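You operate a simulated robot arm through the tools that you are given. There is no shell and no other tool.

You are at the controls of a simulated robot arm. One attempt, no reset.

TASK
Power up the control desk, test its lamps and clear its old readings.
Fine: LAMPS once; ZERO for the small grey gauge, CLEAR for the runs display; pump on last.

Only the result counts: the job must be done as asked and must still hold three seconds after the hand-in. Knocking over, shifting, dropping, spilling or breaking anything else fails it.

THE ROBOT
A 7-joint arm with a three-finger gripper, fixed in place. Base frame: the origin is at the foot of the arm, x ahead of it, y to its left, z up; the work surface is at about z = 0.8. Units: m, degrees, N and s.
With the tool pointing down near the work surface it reaches from about 0.1 to 0.84 m from the base axis. Its first joint turns from -166.0 to 166.0 degrees. Payload 2.94 kg.
The tool frame sits at the grasp point between the pads (the TCP): z along the fingers, y along the line on which they close. The tips reach 0.03 m beyond it. The gripper opens to 0.132 m. The gripper's body begins 0.107 m behind the TCP.
Orientation is that of the tool frame in the base frame, as [roll, pitch, yaw] about the fixed x, y, z axes, in that order (R = Rz(yaw) Ry(pitch) Rx(roll)). With the fingers straight down and closing along the base's y, the tool's x points along the base's -x, its y along +y and its z along -z.

THE INTERFACE
- The arm moves only by the tool apply_moves. Its argument "steps" is a list that holds one entry, the list of rows, each a list of 7 numbers: the shift along the base's x, y, z in m, then the turn, a rotation vector about the base's x, y, z in degrees, then the finger opening in m, from 0 to 0.132. In form: [[[x, y, z, ax, ay, az, hand], ...]]. A call has 1 to 20 rows; each row shifts and turns the commanded pose from where the row before left it. Rows are played at 5 a second. More than 0.05 m and 8.6 degrees between two rows, or a gripper value outside its range, and nothing of the call is played. Where a pose cannot be reached the arm comes as near as it can. A force on the tool above 40 N (or 10 N above the force at the start of the call, whichever is more), or a blocked arm, ends the call early, and 0.2 s more pass. Each finger halts on what it meets, pressing with about 29 N; the grip force reading is that of the motor and also rises with nothing between the fingers. The clock runs only during rows and for 0.2 s after the last one: add rows that do not move to give the fingers time. The reply holds the time, the measured pose of the TCP, the force on the tool along the base axes, the opening and the grip force, in the units named above and with some noise, with the torque about the TCP (base axes, N m) and any sound that the robot's microphone picked up.
- Cameras (640 x 400 px; columns grow to the right, rows downward): "scene" is fixed at [0.0497, -0.4985, 1.6693]; the picture's right is [0.59, -0.81, 0.00], its down [-0.47, -0.34, -0.81] and it looks along [0.66, 0.48, -0.58] (base axes); focal length 311 px, centre (320, 200). "wrist" rides on the gripper at [0.072, 0.003, -0.144] in the tool frame; the picture's right is [-0.04, 1.00, 0.00], its down [-0.88, -0.04, -0.48] and it looks along [-0.47, -0.02, 0.88] (tool axes); focal length 256 px, centre (320, 200). There is no depth. A picture from a camera that has moved, and an enlarged one, comes with that camera's place and axes in the base frame and with its lens.
- capture(camera): a new picture of that camera. The clock stands still meanwhile.
- lift_body(by): slides the trunk up (or, below 0, down) by that many m; the arm rides with it, the base frame stays. It gives what a move gives, with no picture.
- inspect(camera, box): a new picture of the part [left, top, right, bottom] of that camera's present view, enlarged. The clock stands still meanwhile.
- close_job(): hands the job in; it is judged then, once.

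Nothing tells you positions but the pictures and the camera data. Unless the task says otherwise, let go and move clear before handing in.

The tools are called as a command line: name --argument value ..., lists and objects as JSON in quotes. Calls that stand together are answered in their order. apply_moves: Moves the arm, as the interface text tells. Its arguments: {"type":"object","properties":{"steps":{"type":"array","items":{"type":"array","items":{"type":"array","items":{"type":"number"}}}}},"required":["steps"]} The other tools are called the same way: lift_body (by) slides the trunk up or down; capture (camera) takes a picture; inspect (camera, box) takes an enlarged picture of a part of a camera's view; close_job () hands the job in.

At the start:

```text
clock: 0.0
eef_pos: [0.5063, -0.2952, 1.4473]
ee_rot: [179.9, 0.0, -179.9]
contact_force: [0.6, -1.0, 0.4]
ft_torque: [0.03, -0.04, -0.01]
gripper_width: 0.132
grip_force: 0.1
trunk travel left (down, up): [-0.475, 0.065]
```

scene: 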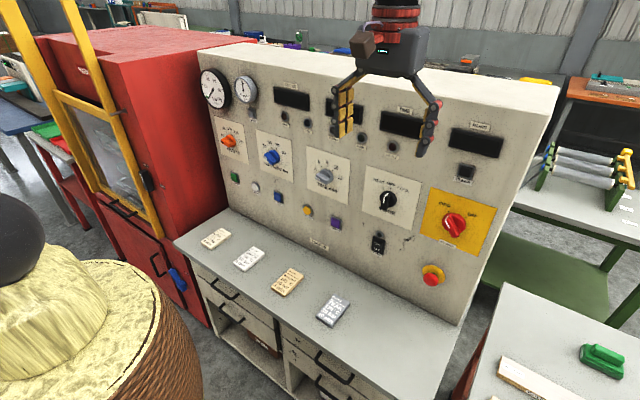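
wrist: 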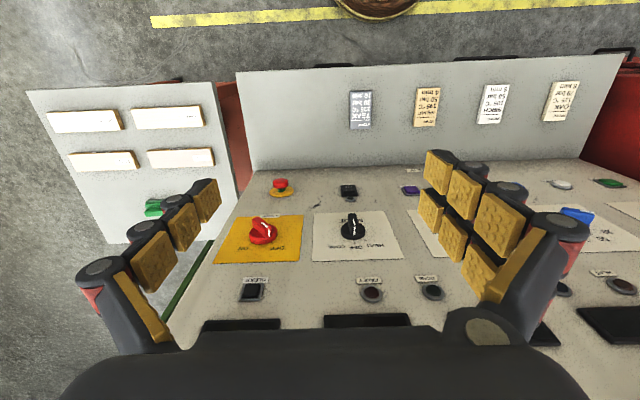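

I see a control desk with a panel of gauges, displays, knobs and buttons. I'll start by taking enlarged pictures to read the labels.

inspect --camera "scene" --box '[190, 60, 350, 160]'

inspect --camera "scene" --box '[340, 80, 520, 192]'

inspect --camera "scene" --box '[210, 110, 370, 210]'

inspect --camera "scene" --box '[340, 170, 516, 280]'

inspect --camera "scene" --box '[220, 160, 380, 260]'

inspect --camera "scene" --box '[190, 220, 370, 332]'

```text
4.00 times, centred on (270, 110) of scene
camera zoom: at [0.0497, -0.4985, 1.6693], right [0.59, -0.81, 0.0], down [-0.47, -0.34, -0.81], along [0.66, 0.48, -0.58], focal length 1245 px, centre (520, 560)
```

zoom: 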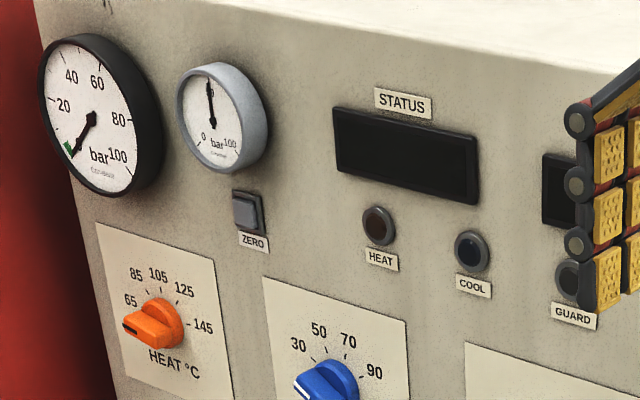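

```text
3.56 times, centred on (430, 136) of scene
camera zoom: at [0.0497, -0.4985, 1.6693], right [0.59, -0.81, 0.0], down [-0.47, -0.34, -0.81], along [0.66, 0.48, -0.58], focal length 1106 px, centre (-71, 428)
```

zoom: 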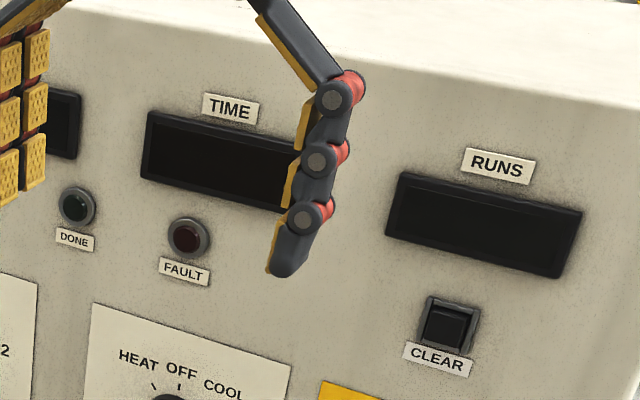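

```text
4.00 times, centred on (290, 160) of scene
camera zoom: at [0.0497, -0.4985, 1.6693], right [0.59, -0.81, 0.0], down [-0.47, -0.34, -0.81], along [0.66, 0.48, -0.58], focal length 1245 px, centre (440, 360)
```

zoom: 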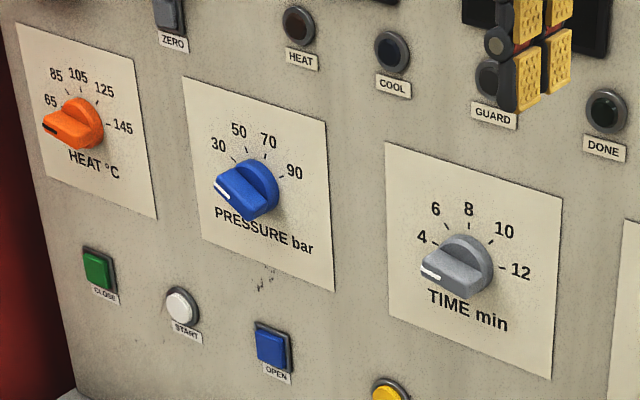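

```text
3.64 times, centred on (428, 225) of scene
camera zoom: at [0.0497, -0.4985, 1.6693], right [0.59, -0.81, 0.0], down [-0.47, -0.34, -0.81], along [0.66, 0.48, -0.58], focal length 1132 px, centre (-73, 109)
```

zoom: 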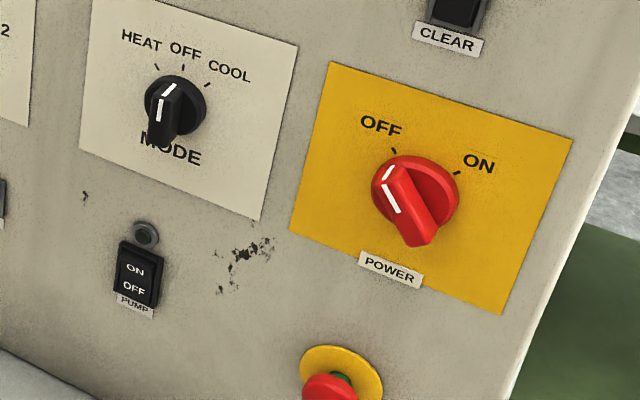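

```text
4.00 times, centred on (300, 210) of scene
camera zoom: at [0.0497, -0.4985, 1.6693], right [0.59, -0.81, 0.0], down [-0.47, -0.34, -0.81], along [0.66, 0.48, -0.58], focal length 1245 px, centre (400, 160)
```

zoom: 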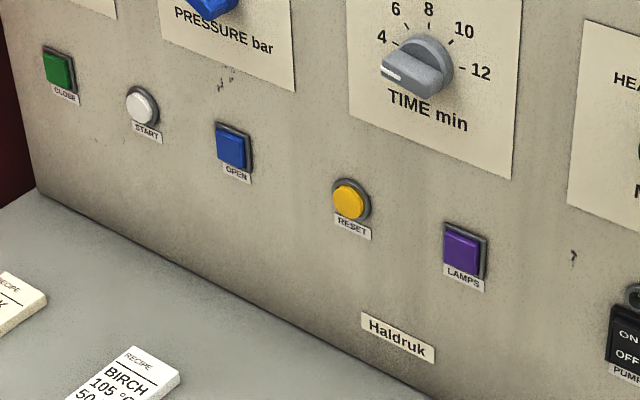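

```text
3.56 times, centred on (280, 276) of scene
camera zoom: at [0.0497, -0.4985, 1.6693], right [0.59, -0.81, 0.0], down [-0.47, -0.34, -0.81], along [0.66, 0.48, -0.58], focal length 1106 px, centre (462, -70)
```

zoom: 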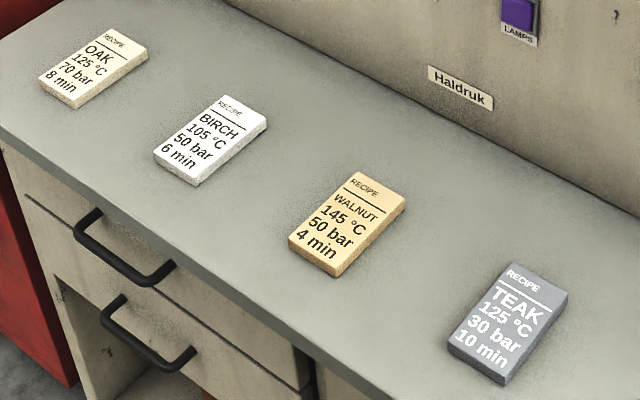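

The desk has the panel facing the robot at about x = 0.74. POWER is lower right, with CLEAR above it, ZERO upper left, LAMPS low in the middle and PUMP low right. Next I'll check the E-stop, the lift's and arm's surroundings, and the pump rocker before moving.

inspect --camera "scene" --box '[400, 250, 464, 290]'

inspect --camera "scene" --box '[355, 220, 403, 250]'

inspect --camera "wrist" --box '[200, 160, 440, 310]'

inspect --camera "scene" --box '[425, 195, 489, 235]'

```text
10.00 times, centred on (432, 270) of scene
camera zoom: at [0.0497, -0.4985, 1.6693], right [0.59, -0.81, 0.0], down [-0.47, -0.34, -0.81], along [0.66, 0.48, -0.58], focal length 3112 px, centre (-800, -500)
```

zoom: 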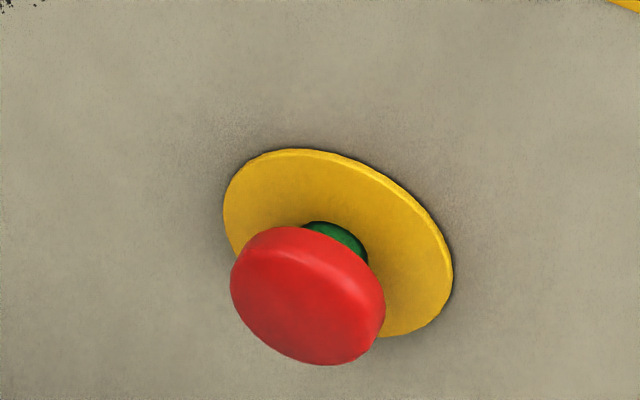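

```text
13.33 times, centred on (379, 235) of scene
camera zoom: at [0.0497, -0.4985, 1.6693], right [0.59, -0.81, 0.0], down [-0.47, -0.34, -0.81], along [0.66, 0.48, -0.58], focal length 4149 px, centre (-467, -267)
```

zoom: 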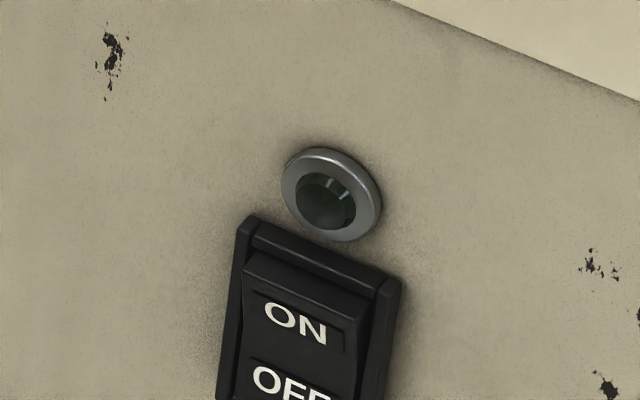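

```text
2.67 times, centred on (320, 235) of wrist
camera zoom: at [0.4338, -0.2936, 1.5907], right [0.04, 1.0, 0.0], down [0.88, -0.04, 0.48], along [0.47, -0.02, -0.88], focal length 683 px, centre (320, 107)
```

zoom: 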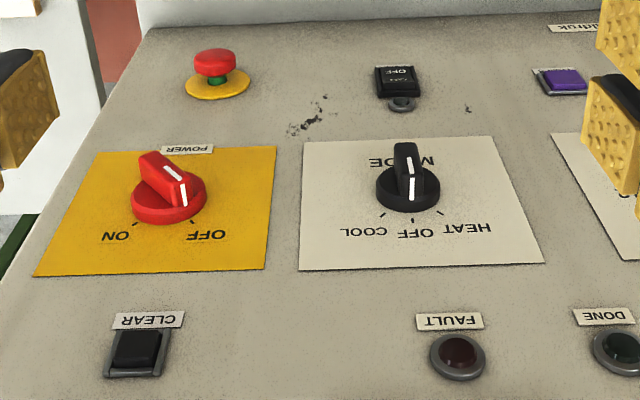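

```text
10.00 times, centred on (457, 215) of scene
camera zoom: at [0.0497, -0.4985, 1.6693], right [0.59, -0.81, 0.0], down [-0.47, -0.34, -0.81], along [0.66, 0.48, -0.58], focal length 3112 px, centre (-1050, 50)
```

zoom: 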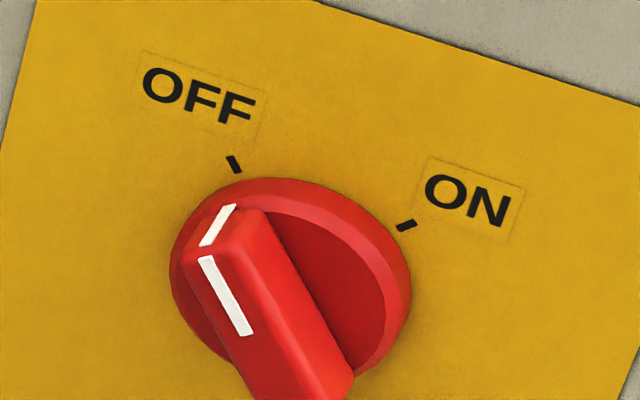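

The E-stop is released and POWER points to OFF. I'll tilt the hand so that the fingers point forward at the panel, staying well clear of it.

apply_moves --steps '[[[0, 0, 0, 0, -8.2, 0, 0.1], [0, 0, 0, 0, -8.2, 0, 0.08], [0, 0, 0, 0, -8.2, 0, 0.06], [0, 0, 0, 0, -8.2, 0, 0.06], [0, 0, 0, 0, -8.2, 0, 0.06], [0, 0, 0, 0, -8.2, 0, 0.06]]]'

```text
clock: 1.4
eef_pos: [0.506, -0.2959, 1.4483]
ee_rot: [-180.0, 49.3, -179.8]
contact_force: [-0.4, -0.1, -0.3]
ft_torque: [0.0, 0.01, 0.02]
gripper_width: 0.0601
grip_force: 0.2
trunk travel left (down, up): [-0.475, 0.065]
```

The tilt is tracking well, so I'll finish it and bring the hand down towards the height of the POWER knob.

apply_moves --steps '[[[0, 0, 0, 0, -8.2, 0, 0.06], [0, 0, 0, 0, -8.2, 0, 0.06], [0, 0, 0, 0, -8.2, 0, 0.06], [0, 0, 0, 0, -8.2, 0, 0.06], [0, 0, 0, 0, -8, 0, 0.06], [0, 0, 0, 0, 0, 0, 0.06], [0, 0, 0, 0, 0, 0, 0.06]]]'

capture --camera "scene"

capture --camera "wrist"

```text
clock: 3.2
eef_pos: [0.5397, -0.233, 1.4481]
ee_rot: [-53.2, 89.9, -45.7]
contact_force: [0.0, 0.8, -0.1]
ft_torque: [-0.01, -0.02, 0.01]
gripper_width: 0.0601
grip_force: 0.0
trunk travel left (down, up): [-0.475, 0.065]
stopped in row 7: the arm was blocked; the commanded pose is now the measured one
```

```text
taken
```

scene: 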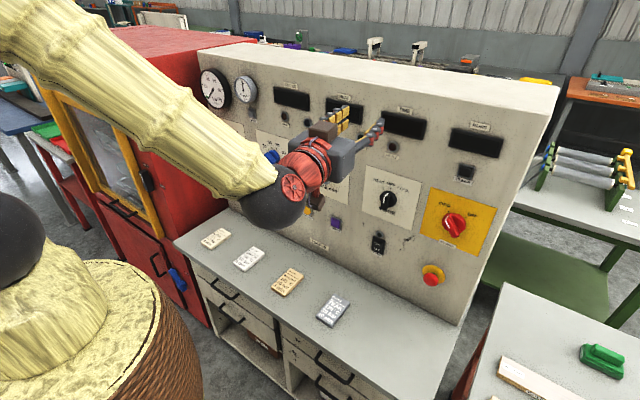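

```text
taken
camera wrist: at [0.3965, -0.2491, 1.3756], right [-0.13, 0.99, 0.04], down [-0.47, -0.1, 0.88], along [0.87, 0.09, 0.48], focal length 256 px, centre (320, 200)
```

wrist: 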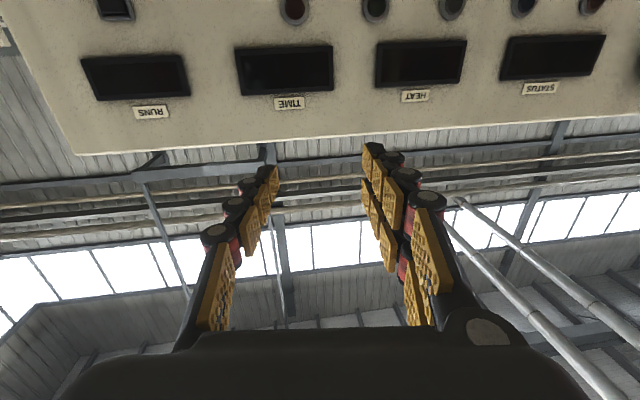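

The hand now points forward with about 7.5° of unwanted yaw, and the arm hit some limit here. I'll move down, out and to the right towards the POWER knob's height (about y = -0.415, z = 1.165) while squaring up the yaw.

apply_moves --steps '[[[0.0075, -0.0228, -0.0354, 0, 0, 0, 0.06], [0.0075, -0.0228, -0.0354, 0, 0, 0, 0.06], [0.0075, -0.0228, -0.0354, 0, 0, -1.25, 0.06], [0.0075, -0.0228, -0.0354, 0, 0, -1.25, 0.06], [0.0075, -0.0228, -0.0354, 0, 0, -1.25, 0.06], [0.0075, -0.0228, -0.0354, 0, 0, -1.25, 0.06], [0.0075, -0.0228, -0.0354, 0, 0, -1.25, 0.06], [0.0075, -0.0228, -0.0354, 0, 0, -1.25, 0.06], [0, 0, 0, 0, 0, 0, 0.06]]]'

capture --camera "scene"

capture --camera "wrist"

```text
clock: 5.2
eef_pos: [0.5991, -0.4136, 1.1644]
ee_rot: [-46.8, 89.9, -47.2]
contact_force: [0.1, -1.0, 0.2]
ft_torque: [0.0, -0.03, 0.0]
gripper_width: 0.06
grip_force: 0.1
trunk travel left (down, up): [-0.475, 0.065]
```

```text
taken
```

scene: 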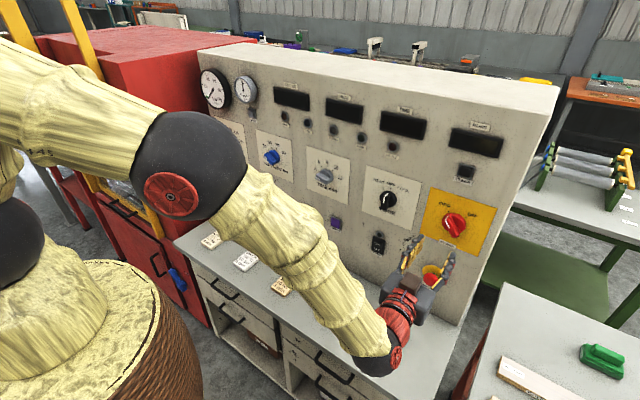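

```text
taken
camera wrist: at [0.4548, -0.4103, 1.0922], right [0.01, 1.0, 0.04], down [-0.48, -0.03, 0.88], along [0.88, -0.03, 0.48], focal length 256 px, centre (320, 200)
```

wrist: 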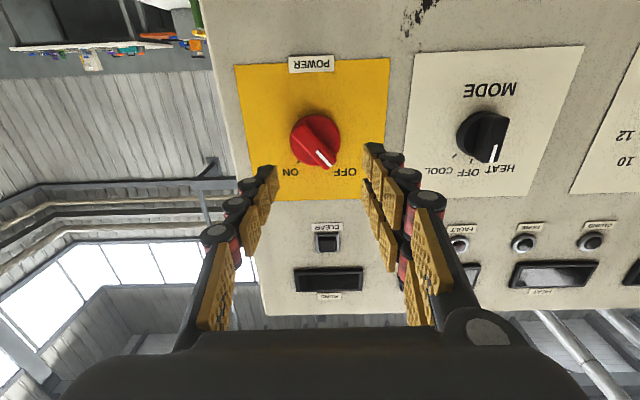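

The arm got to the pre-grasp pose, square to the panel. I'll zoom in on the knob from the wrist camera to measure its centre and angle.

inspect --camera "wrist" --box '[240, 60, 400, 160]'

inspect --camera "wrist" --box '[240, 100, 400, 200]'

inspect --camera "wrist" --box '[220, 200, 428, 330]'

```text
4.00 times, centred on (320, 110) of wrist
camera zoom: at [0.4548, -0.4103, 1.0922], right [0.01, 1.0, 0.04], down [-0.48, -0.03, 0.88], along [0.88, -0.03, 0.48], focal length 1024 px, centre (320, 560)
```

zoom: 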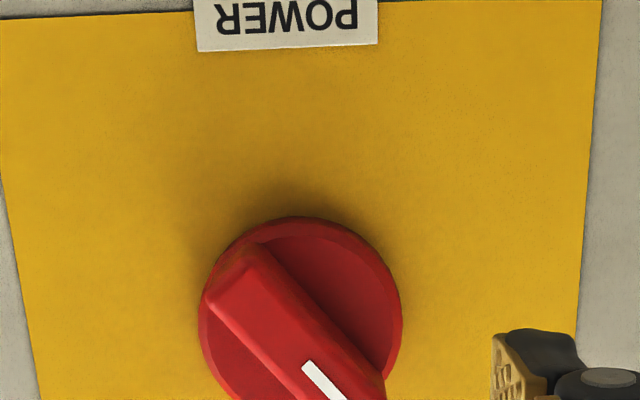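

```text
4.00 times, centred on (320, 150) of wrist
camera zoom: at [0.4548, -0.4103, 1.0922], right [0.01, 1.0, 0.04], down [-0.48, -0.03, 0.88], along [0.88, -0.03, 0.48], focal length 1024 px, centre (320, 400)
```

zoom: 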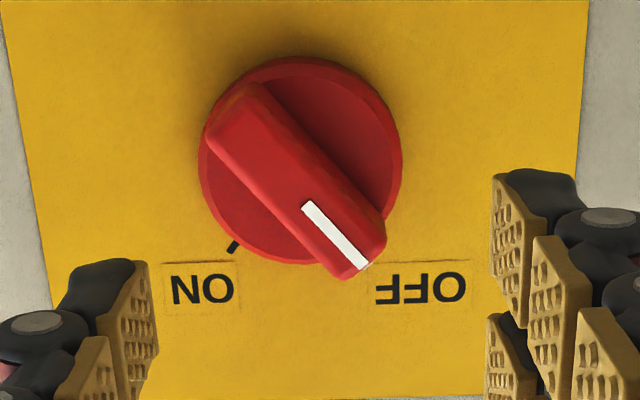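

```text
3.08 times, centred on (324, 265) of wrist
camera zoom: at [0.4548, -0.4103, 1.0922], right [0.01, 1.0, 0.04], down [-0.48, -0.03, 0.88], along [0.88, -0.03, 0.48], focal length 788 px, centre (308, 0)
```

zoom: 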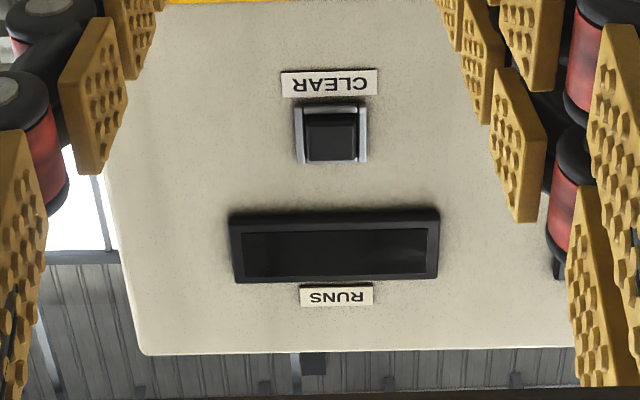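

The POWER knob's centre works out at y ≈ -0.422, z ≈ 1.168. Its bar stands out to x ≈ 0.707 and leans about 36° towards OFF. I'll align the gripper to the bar and centre on it, still clear of the panel.

apply_moves --steps '[[[0, -0.0017, 0.0007, -7.2, 0, 0, 0.06], [0, -0.0017, 0.0007, -7.2, 0, 0, 0.06], [0, -0.0017, 0.0007, -7.2, 0, 0, 0.06], [0, -0.0017, 0.0007, -7.2, 0, 0, 0.06], [0, -0.0016, 0.0008, -7.2, 0, 0, 0.06], [0.02, 0, 0, 0, 0, 0, 0.06], [0.02, 0, 0, 0, 0, 0, 0.06], [0, 0, 0, 0, 0, 0, 0.06]]]'

capture --camera "wrist"

inspect --camera "scene" --box '[380, 170, 508, 250]'

```text
clock: 7.0
eef_pos: [0.6741, -0.5045, 1.1862]
ee_rot: [-89.7, 54.1, -89.8]
contact_force: [-0.4, 0.4, 0.5]
ft_torque: [0.0, 0.01, 0.0]
gripper_width: 0.0599
grip_force: 0.1
out of reach, approached as far as the arm can: row 3, 4, 5
trunk travel left (down, up): [-0.475, 0.065]
```

```text
taken
camera wrist: at [0.5294, -0.5449, 1.1252], right [0.0, 0.83, -0.55], down [-0.48, 0.49, 0.73], along [0.88, 0.26, 0.4], focal length 256 px, centre (320, 200)
```

wrist: 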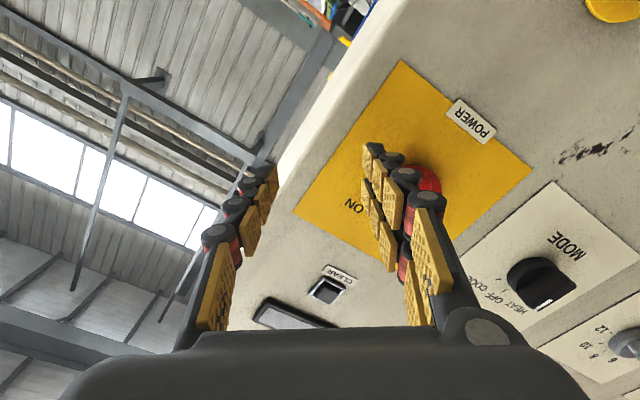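

```text
5.00 times, centred on (444, 210) of scene
camera zoom: at [0.0497, -0.4985, 1.6693], right [0.59, -0.81, 0.0], down [-0.47, -0.34, -0.81], along [0.66, 0.48, -0.58], focal length 1556 px, centre (-300, 150)
```

zoom: 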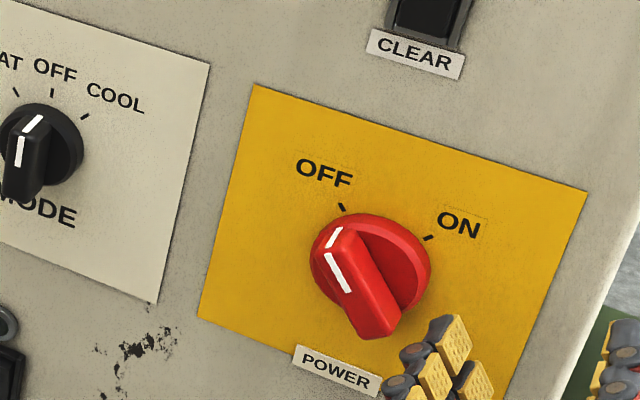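

The arm ran out of wrist roll that way and drifted right, clear of everything. Turning the hand half a turn the other way gives the same grasp with plenty of joint range, so I'll back off and rotate towards +144°.

apply_moves --steps '[[[-0.037, 0, 0, 0, 0, 0, 0.06], [-0.037, 0, 0, 0, 0, 0, 0.06], [0, 0.0046, -0.001, 8, 0, 0, 0.06], [0, 0.0046, -0.001, 8, 0, 0, 0.06], [0, 0.0046, -0.001, 8, 0, 0, 0.06], [0, 0.0046, -0.001, 8, 0, 0, 0.06], [0, 0.0046, -0.001, 8, 0, 0, 0.06], [0, 0.0046, -0.001, 8, 0, 0, 0.06], [0, 0.0046, -0.001, 8, 0, 0, 0.06], [0, 0.0046, -0.001, 8, 0, 0, 0.06], [0, 0.0046, -0.001, 8, 0, 0, 0.06]]]'

```text
clock: 9.4
eef_pos: [0.6052, -0.4794, 1.1767]
ee_rot: [90.2, 54.0, 89.8]
contact_force: [-0.3, 0.3, 0.2]
ft_torque: [0.01, 0.03, 0.02]
gripper_width: 0.0601
grip_force: 0.0
out of reach, approached as far as the arm can: row 2
trunk travel left (down, up): [-0.475, 0.065]
```

The roll is going freely in this direction. I'll carry on to the +144° roll and bring the TCP onto the knob's axis.

apply_moves --steps '[[[0, 0.0041, -0.0006, 7.714, 0, 0, 0.06], [0, 0.0041, -0.0006, 7.714, 0, 0, 0.06], [0, 0.0041, -0.0006, 7.714, 0, 0, 0.06], [0, 0.0041, -0.0006, 7.714, 0, 0, 0.06], [0, 0.0041, -0.0006, 7.714, 0, 0, 0.06], [0, 0.0041, -0.0006, 7.714, 0, 0, 0.06], [0, 0.0041, -0.0006, 7.714, 0, 0, 0.06], [0, 0.0041, -0.0006, 7.714, 0, 0, 0.06], [0, 0.0041, -0.0006, 7.714, 0, 0, 0.06], [0, 0.0041, -0.0006, 7.714, 0, 0, 0.06], [0, 0.0041, -0.0006, 7.714, 0, 0, 0.06], [0, 0.0041, -0.0006, 7.714, 0, 0, 0.06], [0, 0.0041, -0.0006, 7.714, 0, 0, 0.06], [0, 0.0041, -0.0006, 7.714, 0, 0, 0.06], [0, 0, 0, 0, 0, 0, 0.06]]]'

capture --camera "wrist"

capture --camera "scene"

```text
clock: 12.6
eef_pos: [0.6055, -0.4213, 1.1687]
ee_rot: [90.6, -53.8, 89.8]
contact_force: [-0.3, 0.9, 0.6]
ft_torque: [-0.01, 0.0, -0.02]
gripper_width: 0.0599
grip_force: 0.1
trunk travel left (down, up): [-0.475, 0.065]
```

```text
taken
camera wrist: at [0.462, -0.3828, 1.2297], right [0.01, -0.83, 0.55], down [-0.48, -0.49, -0.73], along [0.88, -0.26, -0.4], focal length 256 px, centre (320, 200)
```

wrist: 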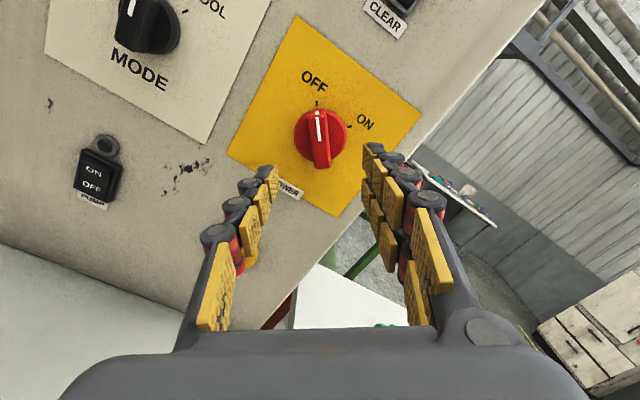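

```text
taken
```

scene: 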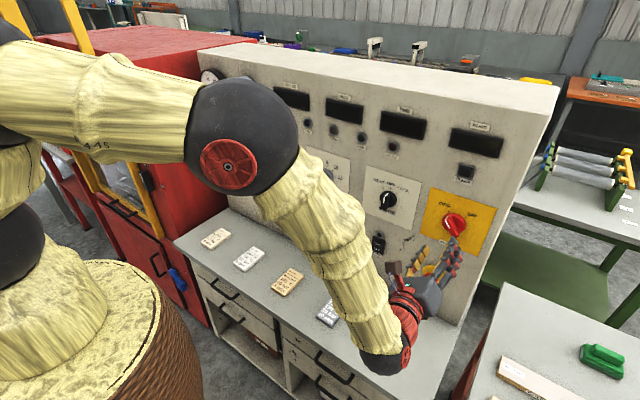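

The hand now has the camera on top and the bar lines up with the fingers. I'll zoom in to check the centring before I go in.

inspect --camera "wrist" --box '[256, 90, 384, 170]'

```text
5.00 times, centred on (320, 130) of wrist
camera zoom: at [0.462, -0.3828, 1.2297], right [0.01, -0.83, 0.55], down [-0.48, -0.49, -0.73], along [0.88, -0.26, -0.4], focal length 1280 px, centre (320, 550)
```

zoom: 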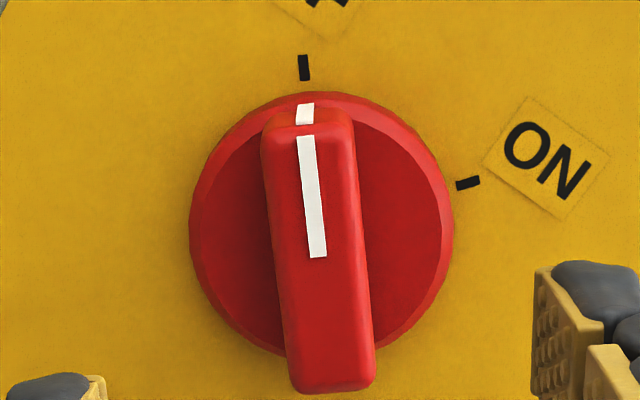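

The bar is about 4° further round than I assumed, so OFF and ON are roughly 80° apart. I'll trim the roll and centring, advance over the bar and close on it.

apply_moves --steps '[[[0, 0.0023, 0.0013, -4, 0, 0, 0.06], [0.02, 0, 0, 0, 0, 0, 0.05], [0.02, 0, 0, 0, 0, 0, 0.05], [0.02, 0, 0, 0, 0, 0, 0.05], [0.015, 0, 0, 0, 0, 0, 0.05], [0.01, 0, 0, 0, 0, 0, 0.05], [0, 0, 0, 0, 0, 0, 0.05]]]'

capture --camera "wrist"

inspect --camera "scene" --box '[390, 170, 518, 250]'

```text
clock: 14.2
eef_pos: [0.6914, -0.4195, 1.1695]
ee_rot: [90.7, -49.8, 89.8]
contact_force: [-0.1, 0.1, -0.7]
ft_torque: [-0.01, 0.03, 0.01]
gripper_width: 0.0504
grip_force: 0.1
trunk travel left (down, up): [-0.475, 0.065]
```

```text
taken
camera wrist: at [0.5475, -0.3771, 1.2282], right [0.01, -0.79, 0.61], down [-0.48, -0.54, -0.69], along [0.88, -0.29, -0.38], focal length 256 px, centre (320, 200)
```

wrist: 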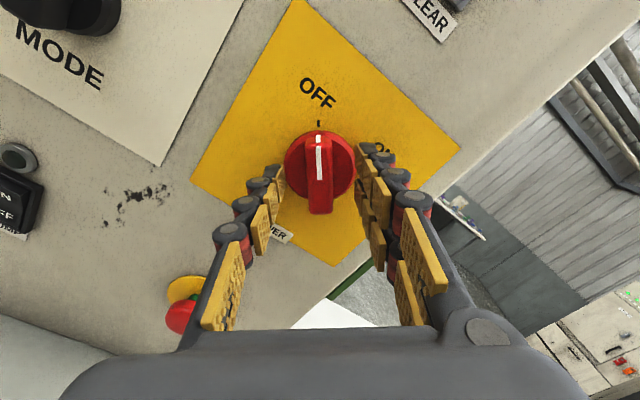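

```text
5.00 times, centred on (454, 210) of scene
camera zoom: at [0.0497, -0.4985, 1.6693], right [0.59, -0.81, 0.0], down [-0.47, -0.34, -0.81], along [0.66, 0.48, -0.58], focal length 1556 px, centre (-350, 150)
```

zoom: 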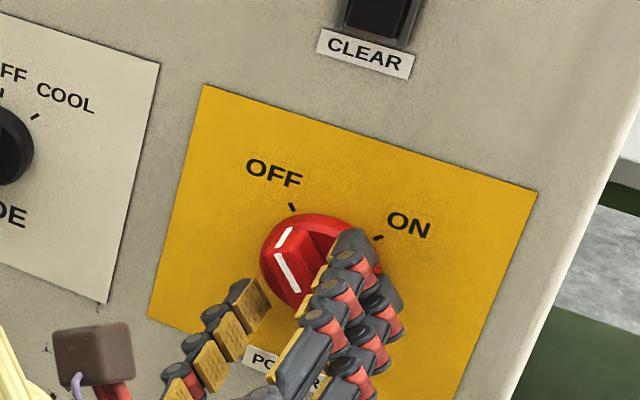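

The fingers straddle the bar evenly, with no contact. I'll close on it now.

apply_moves --steps '[[[0, 0, 0, 0, 0, 0, 0.03], [0, 0, 0, 0, 0, 0, 0.015], [0, 0, 0, 0, 0, 0, 0.01], [0, 0, 0, 0, 0, 0, 0.01], [0, 0, 0, 0, 0, 0, 0.01]]]'

capture --camera "wrist"

```text
clock: 15.4
eef_pos: [0.6907, -0.42, 1.171]
ee_rot: [90.6, -49.9, 89.8]
contact_force: [0.6, 0.6, 0.5]
ft_torque: [0.14, 0.15, -0.02]
gripper_width: 0.0178
grip_force: 38.7
trunk travel left (down, up): [-0.475, 0.065]
```

```text
taken
camera wrist: at [0.5476, -0.3771, 1.2281], right [0.01, -0.79, 0.61], down [-0.48, -0.54, -0.69], along [0.88, -0.29, -0.38], focal length 256 px, centre (320, 200)
```

wrist: 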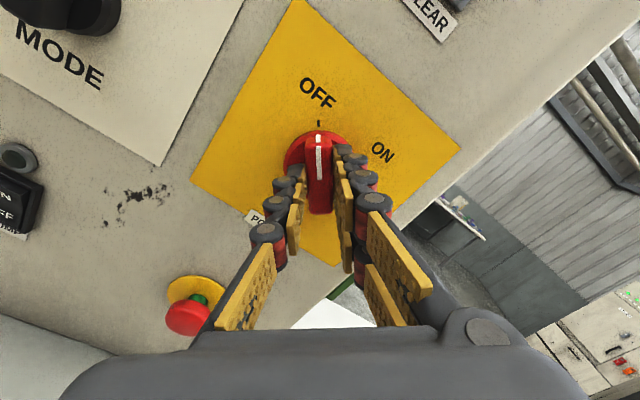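

The bar is gripped firmly at 0.0178 m with next to no side force. I'll turn it clockwise, starting with half the travel.

apply_moves --steps '[[[0, 0, 0, 8, 0, 0, 0.01], [0, 0, 0, 8, 0, 0, 0.01], [0, 0, 0, 8, 0, 0, 0.01], [0, 0, 0, 8, 0, 0, 0.01], [0, 0, 0, 8, 0, 0, 0.01]]]'

capture --camera "wrist"

```text
clock: 16.6
eef_pos: [0.6912, -0.4202, 1.1697]
ee_rot: [160.1, -89.8, 20.1]
contact_force: [3.2, -4.5, -2.5]
ft_torque: [0.01, -0.12, -0.08]
gripper_width: 0.0177
grip_force: 42.8
trunk travel left (down, up): [-0.475, 0.065]
```

```text
taken
camera wrist: at [0.5476, -0.4248, 1.2426], right [0.01, -1.0, -0.04], down [-0.48, 0.03, -0.88], along [0.88, 0.03, -0.48], focal length 256 px, centre (320, 200)
```

wrist: 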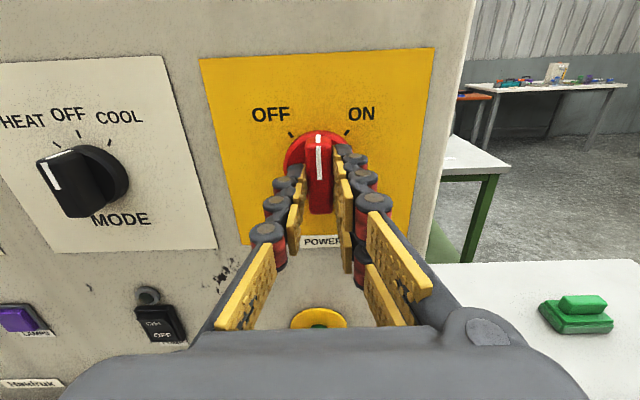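

The knob turns with the hand and is now midway. I'll carry on the other 40° to ON.

apply_moves --steps '[[[0, 0, 0, 8, 0, 0, 0.01], [0, 0, 0, 8, 0, 0, 0.01], [0, 0, 0, 8, 0, 0, 0.01], [0, 0, 0, 8, 0, 0, 0.01], [0, 0, 0, 8, 0, 0, 0.01], [0, 0, 0, 0, 0, 0, 0.01]]]'

capture --camera "wrist"

capture --camera "scene"

```text
clock: 18.0
eef_pos: [0.6916, -0.4204, 1.1707]
ee_rot: [-89.9, -50.1, -89.7]
contact_force: [2.7, -6.6, -4.6]
ft_torque: [-0.01, -0.03, -0.23]
gripper_width: 0.0179
grip_force: 42.9
trunk travel left (down, up): [-0.475, 0.065]
```

```text
taken
camera wrist: at [0.5476, -0.4706, 1.2229], right [0.01, -0.74, -0.67], down [-0.48, 0.59, -0.65], along [0.88, 0.33, -0.35], focal length 256 px, centre (320, 200)
```

wrist: 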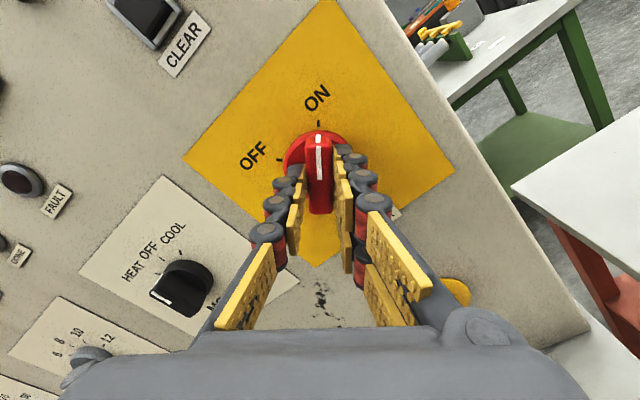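

```text
taken
```

scene: 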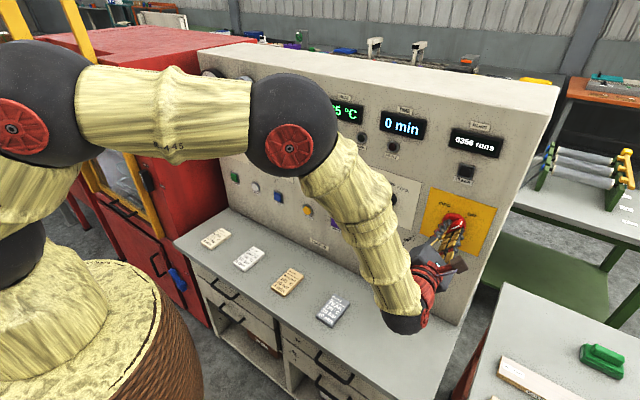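

The displays are lit, so power is on. I'll open the fingers and back straight off, then check the knob stays at ON.

apply_moves --steps '[[[0, 0, 0, 0, 0, 0, 0.03], [0, 0, 0, 0, 0, 0, 0.05], [0, 0, 0, 0, 0, 0, 0.05], [-0.02, 0, 0, 0, 0, 0, 0.05], [-0.03, 0, 0, 0, 0, 0, 0.05], [-0.04, 0, 0, 0, 0, 0, 0.05], [0, 0, 0, 0, 0, 0, 0.05]]]'

capture --camera "wrist"

inspect --camera "scene" --box '[340, 80, 532, 200]'

```text
clock: 19.6
eef_pos: [0.5995, -0.4203, 1.1688]
ee_rot: [-89.8, -50.2, -89.7]
contact_force: [0.3, 0.4, 0.1]
ft_torque: [0.02, 0.0, 0.01]
gripper_width: 0.0504
grip_force: 0.1
trunk travel left (down, up): [-0.475, 0.065]
```

```text
taken
camera wrist: at [0.4578, -0.4704, 1.2216], right [0.01, -0.74, -0.67], down [-0.48, 0.59, -0.65], along [0.88, 0.33, -0.35], focal length 256 px, centre (320, 200)
```

wrist: 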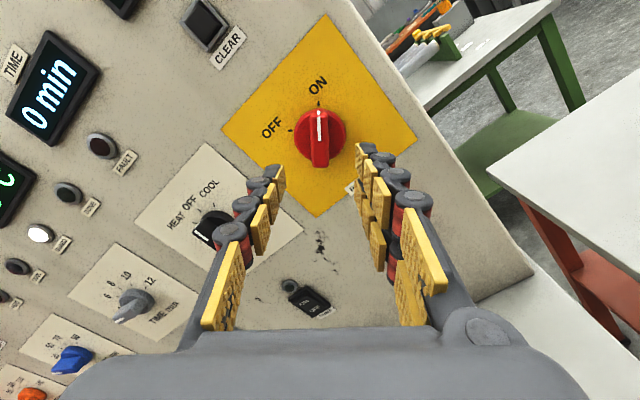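

```text
3.33 times, centred on (436, 140) of scene
camera zoom: at [0.0497, -0.4985, 1.6693], right [0.59, -0.81, 0.0], down [-0.47, -0.34, -0.81], along [0.66, 0.48, -0.58], focal length 1037 px, centre (-67, 400)
```

zoom: 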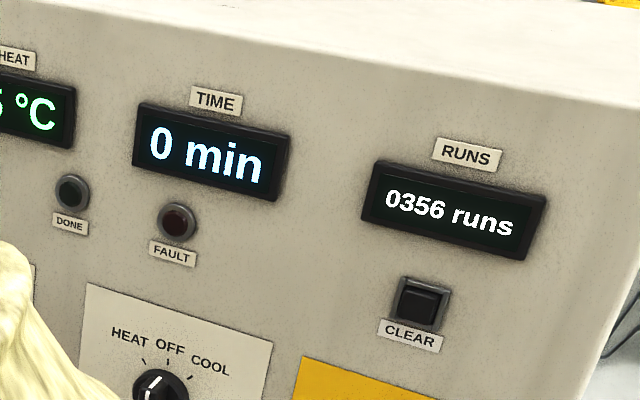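

POWER points at ON and the RUNS display reads 0356. Next is LAMPS. I'll move left to it with the fingers closed, un-roll the hand, and pitch it 30° down so that the wrist stays clear of the cards on the worktop.

apply_moves --steps '[[[0, 0.0352, 0, -8, 0, 0, 0.03], [0, 0.0352, 0, -8, 0, 0, 0.01], [0, 0.0352, 0, -8, 0, 0, 0], [0, 0.0352, 0, -8, 0, 0, 0], [0, 0.0352, 0, -8, 0, 0, 0], [0, 0.0352, 0, 0, 6, 0, 0], [0, 0.0352, -0.02, 0, 6, 0, 0], [0, 0.0352, -0.02, 0, 6, 0, 0], [0, 0.0352, -0.02, 0, 6, 0, 0], [0, 0.0352, -0.02, 0, 6, 0, 0], [0, 0, 0, 0, 0, 0, 0]]]'

capture --camera "wrist"

capture --camera "scene"

```text
clock: 22.0
eef_pos: [0.5965, -0.066, 1.0875]
ee_rot: [-179.5, -59.6, 0.4]
contact_force: [-4.5, 1.0, -3.5]
ft_torque: [-0.07, -0.61, -0.13]
gripper_width: 0.0
grip_force: 28.4
trunk travel left (down, up): [-0.475, 0.065]
```

```text
taken
camera wrist: at [0.5091, -0.0725, 1.2224], right [-0.01, -1.0, -0.04], down [-0.86, 0.03, -0.52], along [0.52, 0.03, -0.86], focal length 256 px, centre (320, 200)
```

wrist: 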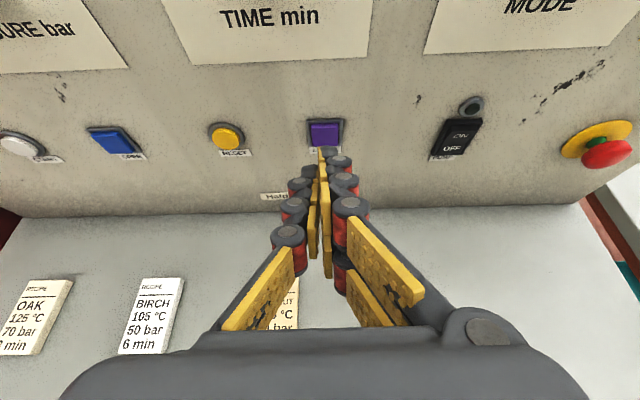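

```text
taken
```

scene: 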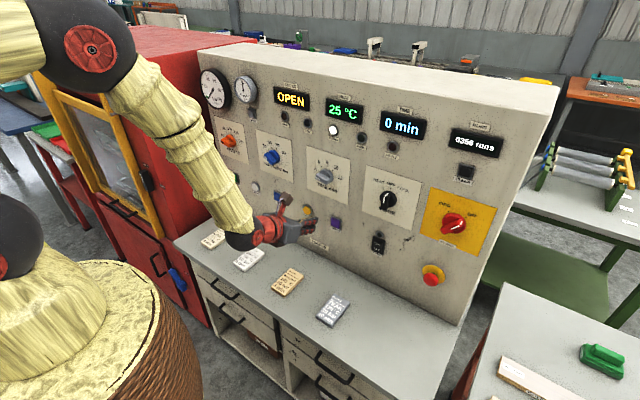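

I'm in front of LAMPS with the fingers closed. I'll settle, check whether the small force reading was just motion, and zoom in on the button to aim.

apply_moves --steps '[[[0, 0, 0, 0, 0, 0, 0]]]'

inspect --camera "wrist" --box '[280, 95, 376, 155]'

inspect --camera "wrist" --box '[280, 130, 376, 190]'

inspect --camera "scene" --box '[272, 180, 368, 240]'

```text
clock: 22.4
eef_pos: [0.599, -0.0669, 1.0891]
ee_rot: [-179.7, -59.8, 0.5]
contact_force: [-0.4, 0.0, 0.1]
ft_torque: [0.01, 0.02, 0.0]
gripper_width: 0.0003
grip_force: 28.8
trunk travel left (down, up): [-0.475, 0.065]
```

```text
6.67 times, centred on (328, 125) of wrist
camera zoom: at [0.511, -0.0729, 1.2234], right [-0.01, -1.0, -0.04], down [-0.85, 0.03, -0.52], along [0.52, 0.03, -0.85], focal length 1707 px, centre (267, 700)
```

zoom: 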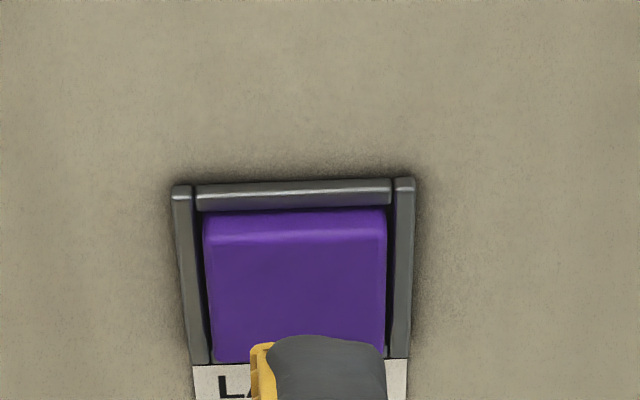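

```text
6.67 times, centred on (328, 160) of wrist
camera zoom: at [0.511, -0.0729, 1.2234], right [-0.01, -1.0, -0.04], down [-0.85, 0.03, -0.52], along [0.52, 0.03, -0.85], focal length 1707 px, centre (267, 467)
```

zoom: 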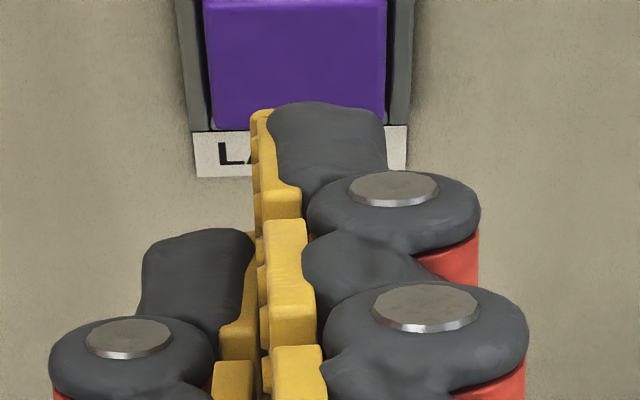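

```text
6.67 times, centred on (320, 210) of scene
camera zoom: at [0.0497, -0.4985, 1.6693], right [0.59, -0.81, 0.0], down [-0.47, -0.34, -0.81], along [0.66, 0.48, -0.58], focal length 2075 px, centre (320, 133)
```

zoom: 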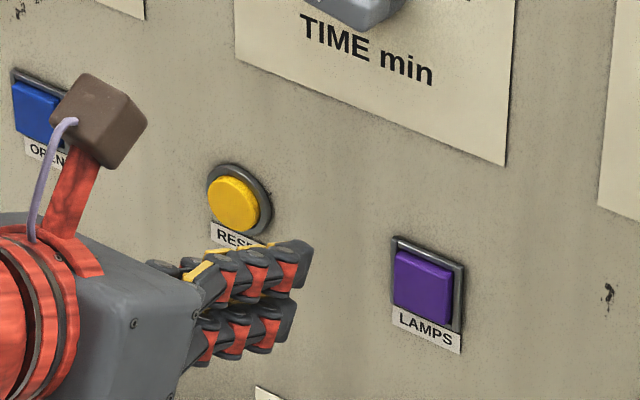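

It settled with no contact. LAMPS's centre is at about y ≈ -0.071, z ≈ 0.995, with the front near x ≈ 0.737. I'll drop to its height and come to about 1 cm short of it.

apply_moves --steps '[[[0, -0.001, -0.031, 0, 0, 0, 0], [0, 0, -0.031, 0, 0, 0, 0], [0, 0, -0.0305, 0, 0, 0, 0], [0.03, 0, 0, 0, 0, 0, 0], [0.03, 0, 0, 0, 0, 0, 0], [0.028, 0, 0, 0, 0, 0, 0], [0, 0, 0, 0, 0, 0, 0]]]'

capture --camera "wrist"

inspect --camera "scene" --box '[272, 180, 368, 240]'

```text
clock: 24.0
eef_pos: [0.6713, -0.0761, 1.0162]
ee_rot: [-179.4, -59.7, 0.4]
contact_force: [0.6, 0.3, 0.7]
ft_torque: [0.0, -0.01, 0.0]
gripper_width: 0.0
grip_force: 29.0
out of reach, approached as far as the arm can: row 2, 4
trunk travel left (down, up): [-0.475, 0.065]
```

```text
taken
camera wrist: at [0.5828, -0.0823, 1.1499], right [0.0, -1.0, -0.04], down [-0.85, 0.03, -0.52], along [0.52, 0.03, -0.85], focal length 256 px, centre (320, 200)
```

wrist: 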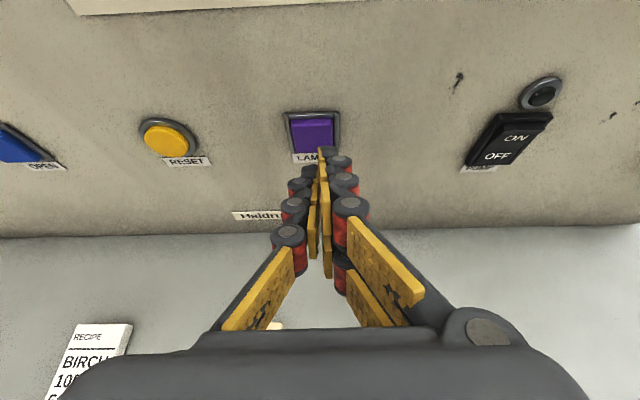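

```text
6.67 times, centred on (320, 210) of scene
camera zoom: at [0.0497, -0.4985, 1.6693], right [0.59, -0.81, 0.0], down [-0.47, -0.34, -0.81], along [0.66, 0.48, -0.58], focal length 2075 px, centre (320, 133)
```

zoom: 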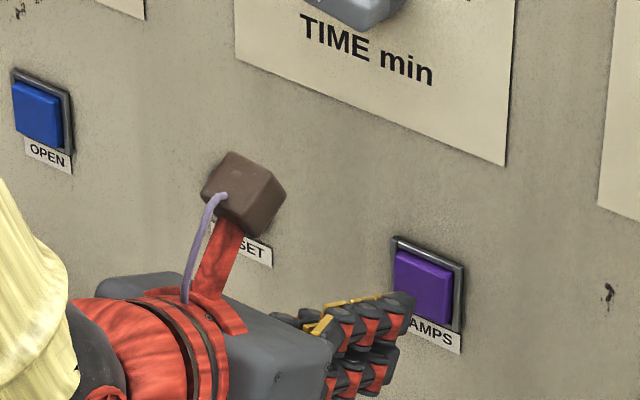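

The arm is hitting a wrist limit this low with the trunk high; the tips are still about 3 cm short of LAMPS. I'll back off and up, then lower the trunk 0.2 m so the low buttons are comfortable to reach.

apply_moves --steps '[[[-0.03, 0.002, 0.03, 0, 0, 0, 0], [-0.03, 0.002, 0.035, 0, 0, 0, 0], [-0.02, 0.002, 0.04, 0, 0, 0, 0], [0, 0, 0.04, 0, 0, 0, 0], [0, 0, 0.04, 0, 0, 0, 0], [0, 0, 0.02, 0, 0, 0, 0], [0, 0, 0, 0, 0, 0, 0]]]'

```text
clock: 25.6
eef_pos: [0.5905, -0.0683, 1.2212]
ee_rot: [180.0, -59.8, 0.6]
contact_force: [-0.1, 0.6, 0.5]
ft_torque: [-0.01, 0.03, -0.01]
gripper_width: 0.0001
grip_force: 28.5
trunk travel left (down, up): [-0.475, 0.065]
```

The hand is clear at z = 1.22. I'll lower the trunk by 0.2 m, which should leave the TCP at about z = 1.02, well above the worktop.

lift_body --by -0.2

capture --camera "scene"

capture --camera "wrist"

```text
clock: 27.8
eef_pos: [0.5916, -0.0695, 1.0208]
ee_rot: [-180.0, -59.9, 0.5]
contact_force: [0.1, -1.3, 0.5]
ft_torque: [-0.01, 0.02, 0.01]
gripper_width: 0.0003
grip_force: 28.7
trunk travel left (down, up): [-0.275, 0.265]
```

```text
taken
```

scene: 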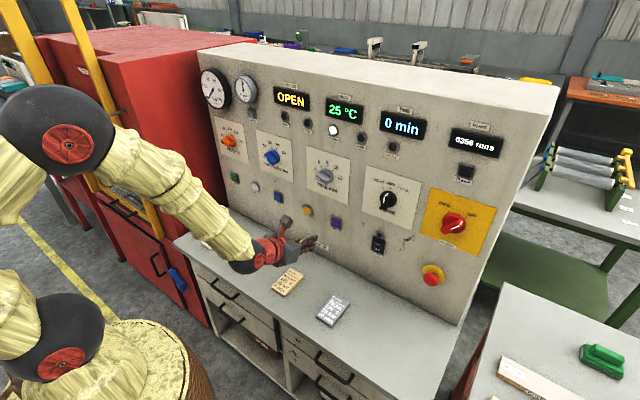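

```text
taken
camera wrist: at [0.5031, -0.0734, 1.1557], right [-0.01, -1.0, -0.04], down [-0.85, 0.03, -0.52], along [0.52, 0.02, -0.85], focal length 256 px, centre (320, 200)
```

wrist: 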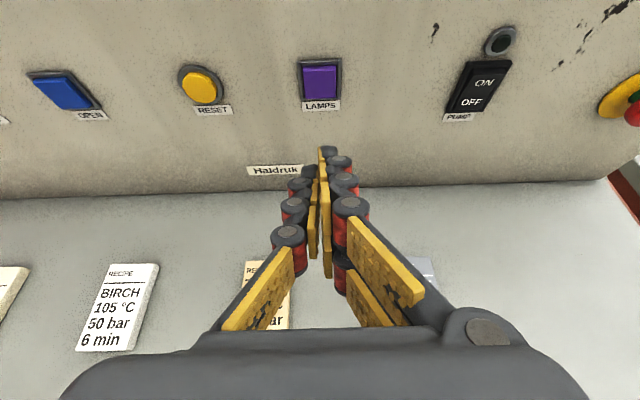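

With the trunk lower, LAMPS is straight ahead. I'll zoom in to refine the aim.

inspect --camera "wrist" --box '[272, 50, 368, 110]'

```text
6.67 times, centred on (320, 80) of wrist
camera zoom: at [0.5031, -0.0734, 1.1557], right [-0.01, -1.0, -0.04], down [-0.85, 0.03, -0.52], along [0.52, 0.02, -0.85], focal length 1707 px, centre (320, 1000)
```

zoom: 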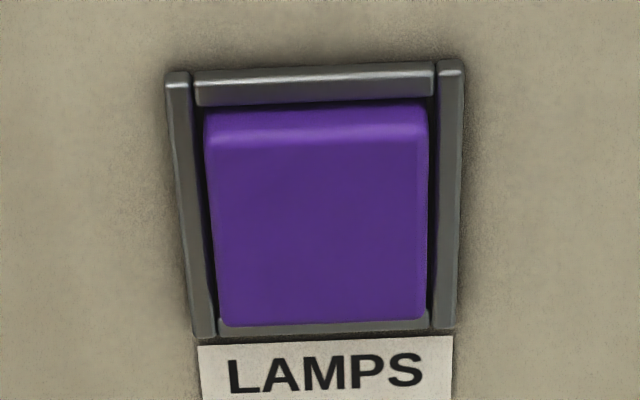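

LAMPS is confirmed at y ≈ -0.072, z ≈ 0.998. I'll lower 2 cm and advance to just short of the button.

apply_moves --steps '[[[0.02, 0, -0.021, 0, 0, 0, 0], [0.03, 0, 0, 0, 0, 0, 0], [0.03, 0, 0, 0, 0, 0, 0], [0.016, 0, 0, 0, 0, 0, 0], [0, 0, 0, 0, 0, 0, 0]]]'

inspect --camera "wrist" --box '[240, 80, 400, 180]'

inspect --camera "scene" --box '[290, 195, 370, 245]'

```text
clock: 29.0
eef_pos: [0.687, -0.0689, 1.001]
ee_rot: [180.0, -59.9, 0.4]
contact_force: [-0.1, 0.0, -0.4]
ft_torque: [0.03, -0.01, 0.0]
gripper_width: 0.0
grip_force: 28.3
trunk travel left (down, up): [-0.275, 0.265]
```

```text
4.00 times, centred on (320, 130) of wrist
camera zoom: at [0.599, -0.0726, 1.1345], right [-0.01, -1.0, -0.04], down [-0.85, 0.03, -0.52], along [0.52, 0.02, -0.85], focal length 1024 px, centre (320, 480)
```

zoom: 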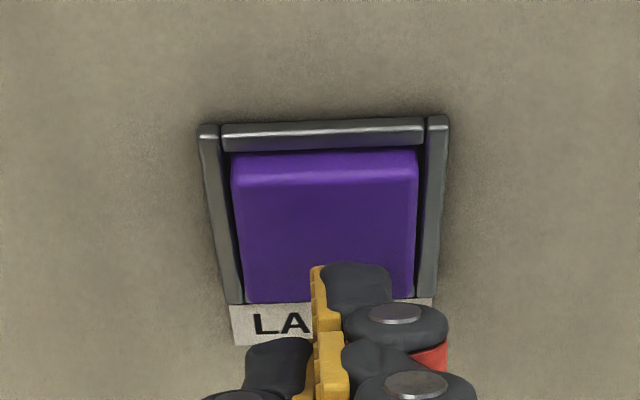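

```text
8.00 times, centred on (330, 220) of scene
camera zoom: at [0.0497, -0.4985, 1.6693], right [0.59, -0.81, 0.0], down [-0.47, -0.34, -0.81], along [0.66, 0.48, -0.58], focal length 2490 px, centre (240, 40)
```

zoom: 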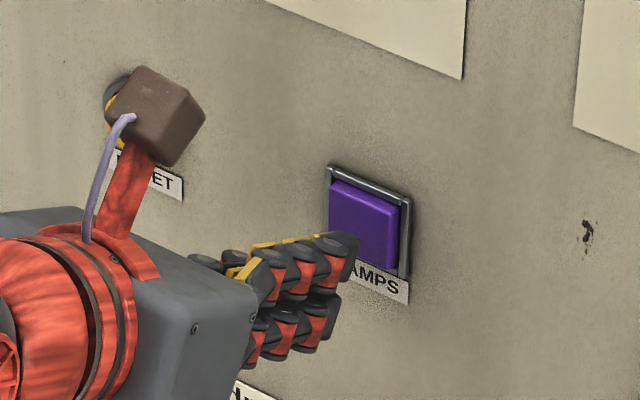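

The fingertip is lined up with the button's centre about 1 cm short. I'll push in gently in small steps, watching force and sound.

apply_moves --steps '[[[0.004, 0, 0, 0, 0, 0, 0], [0.003, 0, 0, 0, 0, 0, 0], [0.003, 0, 0, 0, 0, 0, 0]]]'

inspect --camera "scene" --box '[290, 195, 370, 245]'

```text
clock: 29.8
eef_pos: [0.6959, -0.068, 1.0005]
ee_rot: [-179.9, -59.8, 0.3]
contact_force: [-1.1, 0.0, 0.3]
ft_torque: [0.0, 0.01, -0.05]
gripper_width: 0.0
grip_force: 28.4
trunk travel left (down, up): [-0.275, 0.265]
```

```text
8.00 times, centred on (330, 220) of scene
camera zoom: at [0.0497, -0.4985, 1.6693], right [0.59, -0.81, 0.0], down [-0.47, -0.34, -0.81], along [0.66, 0.48, -0.58], focal length 2490 px, centre (240, 40)
```

zoom: 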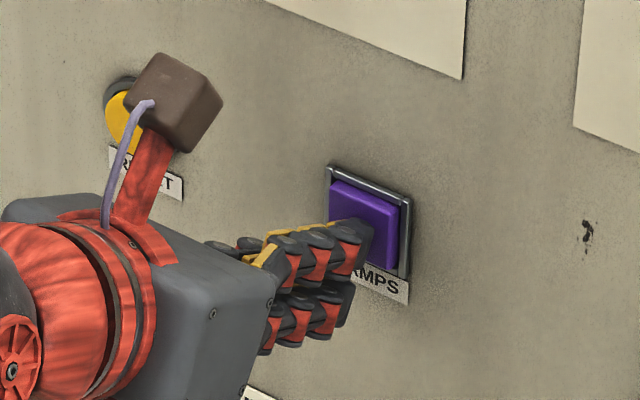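

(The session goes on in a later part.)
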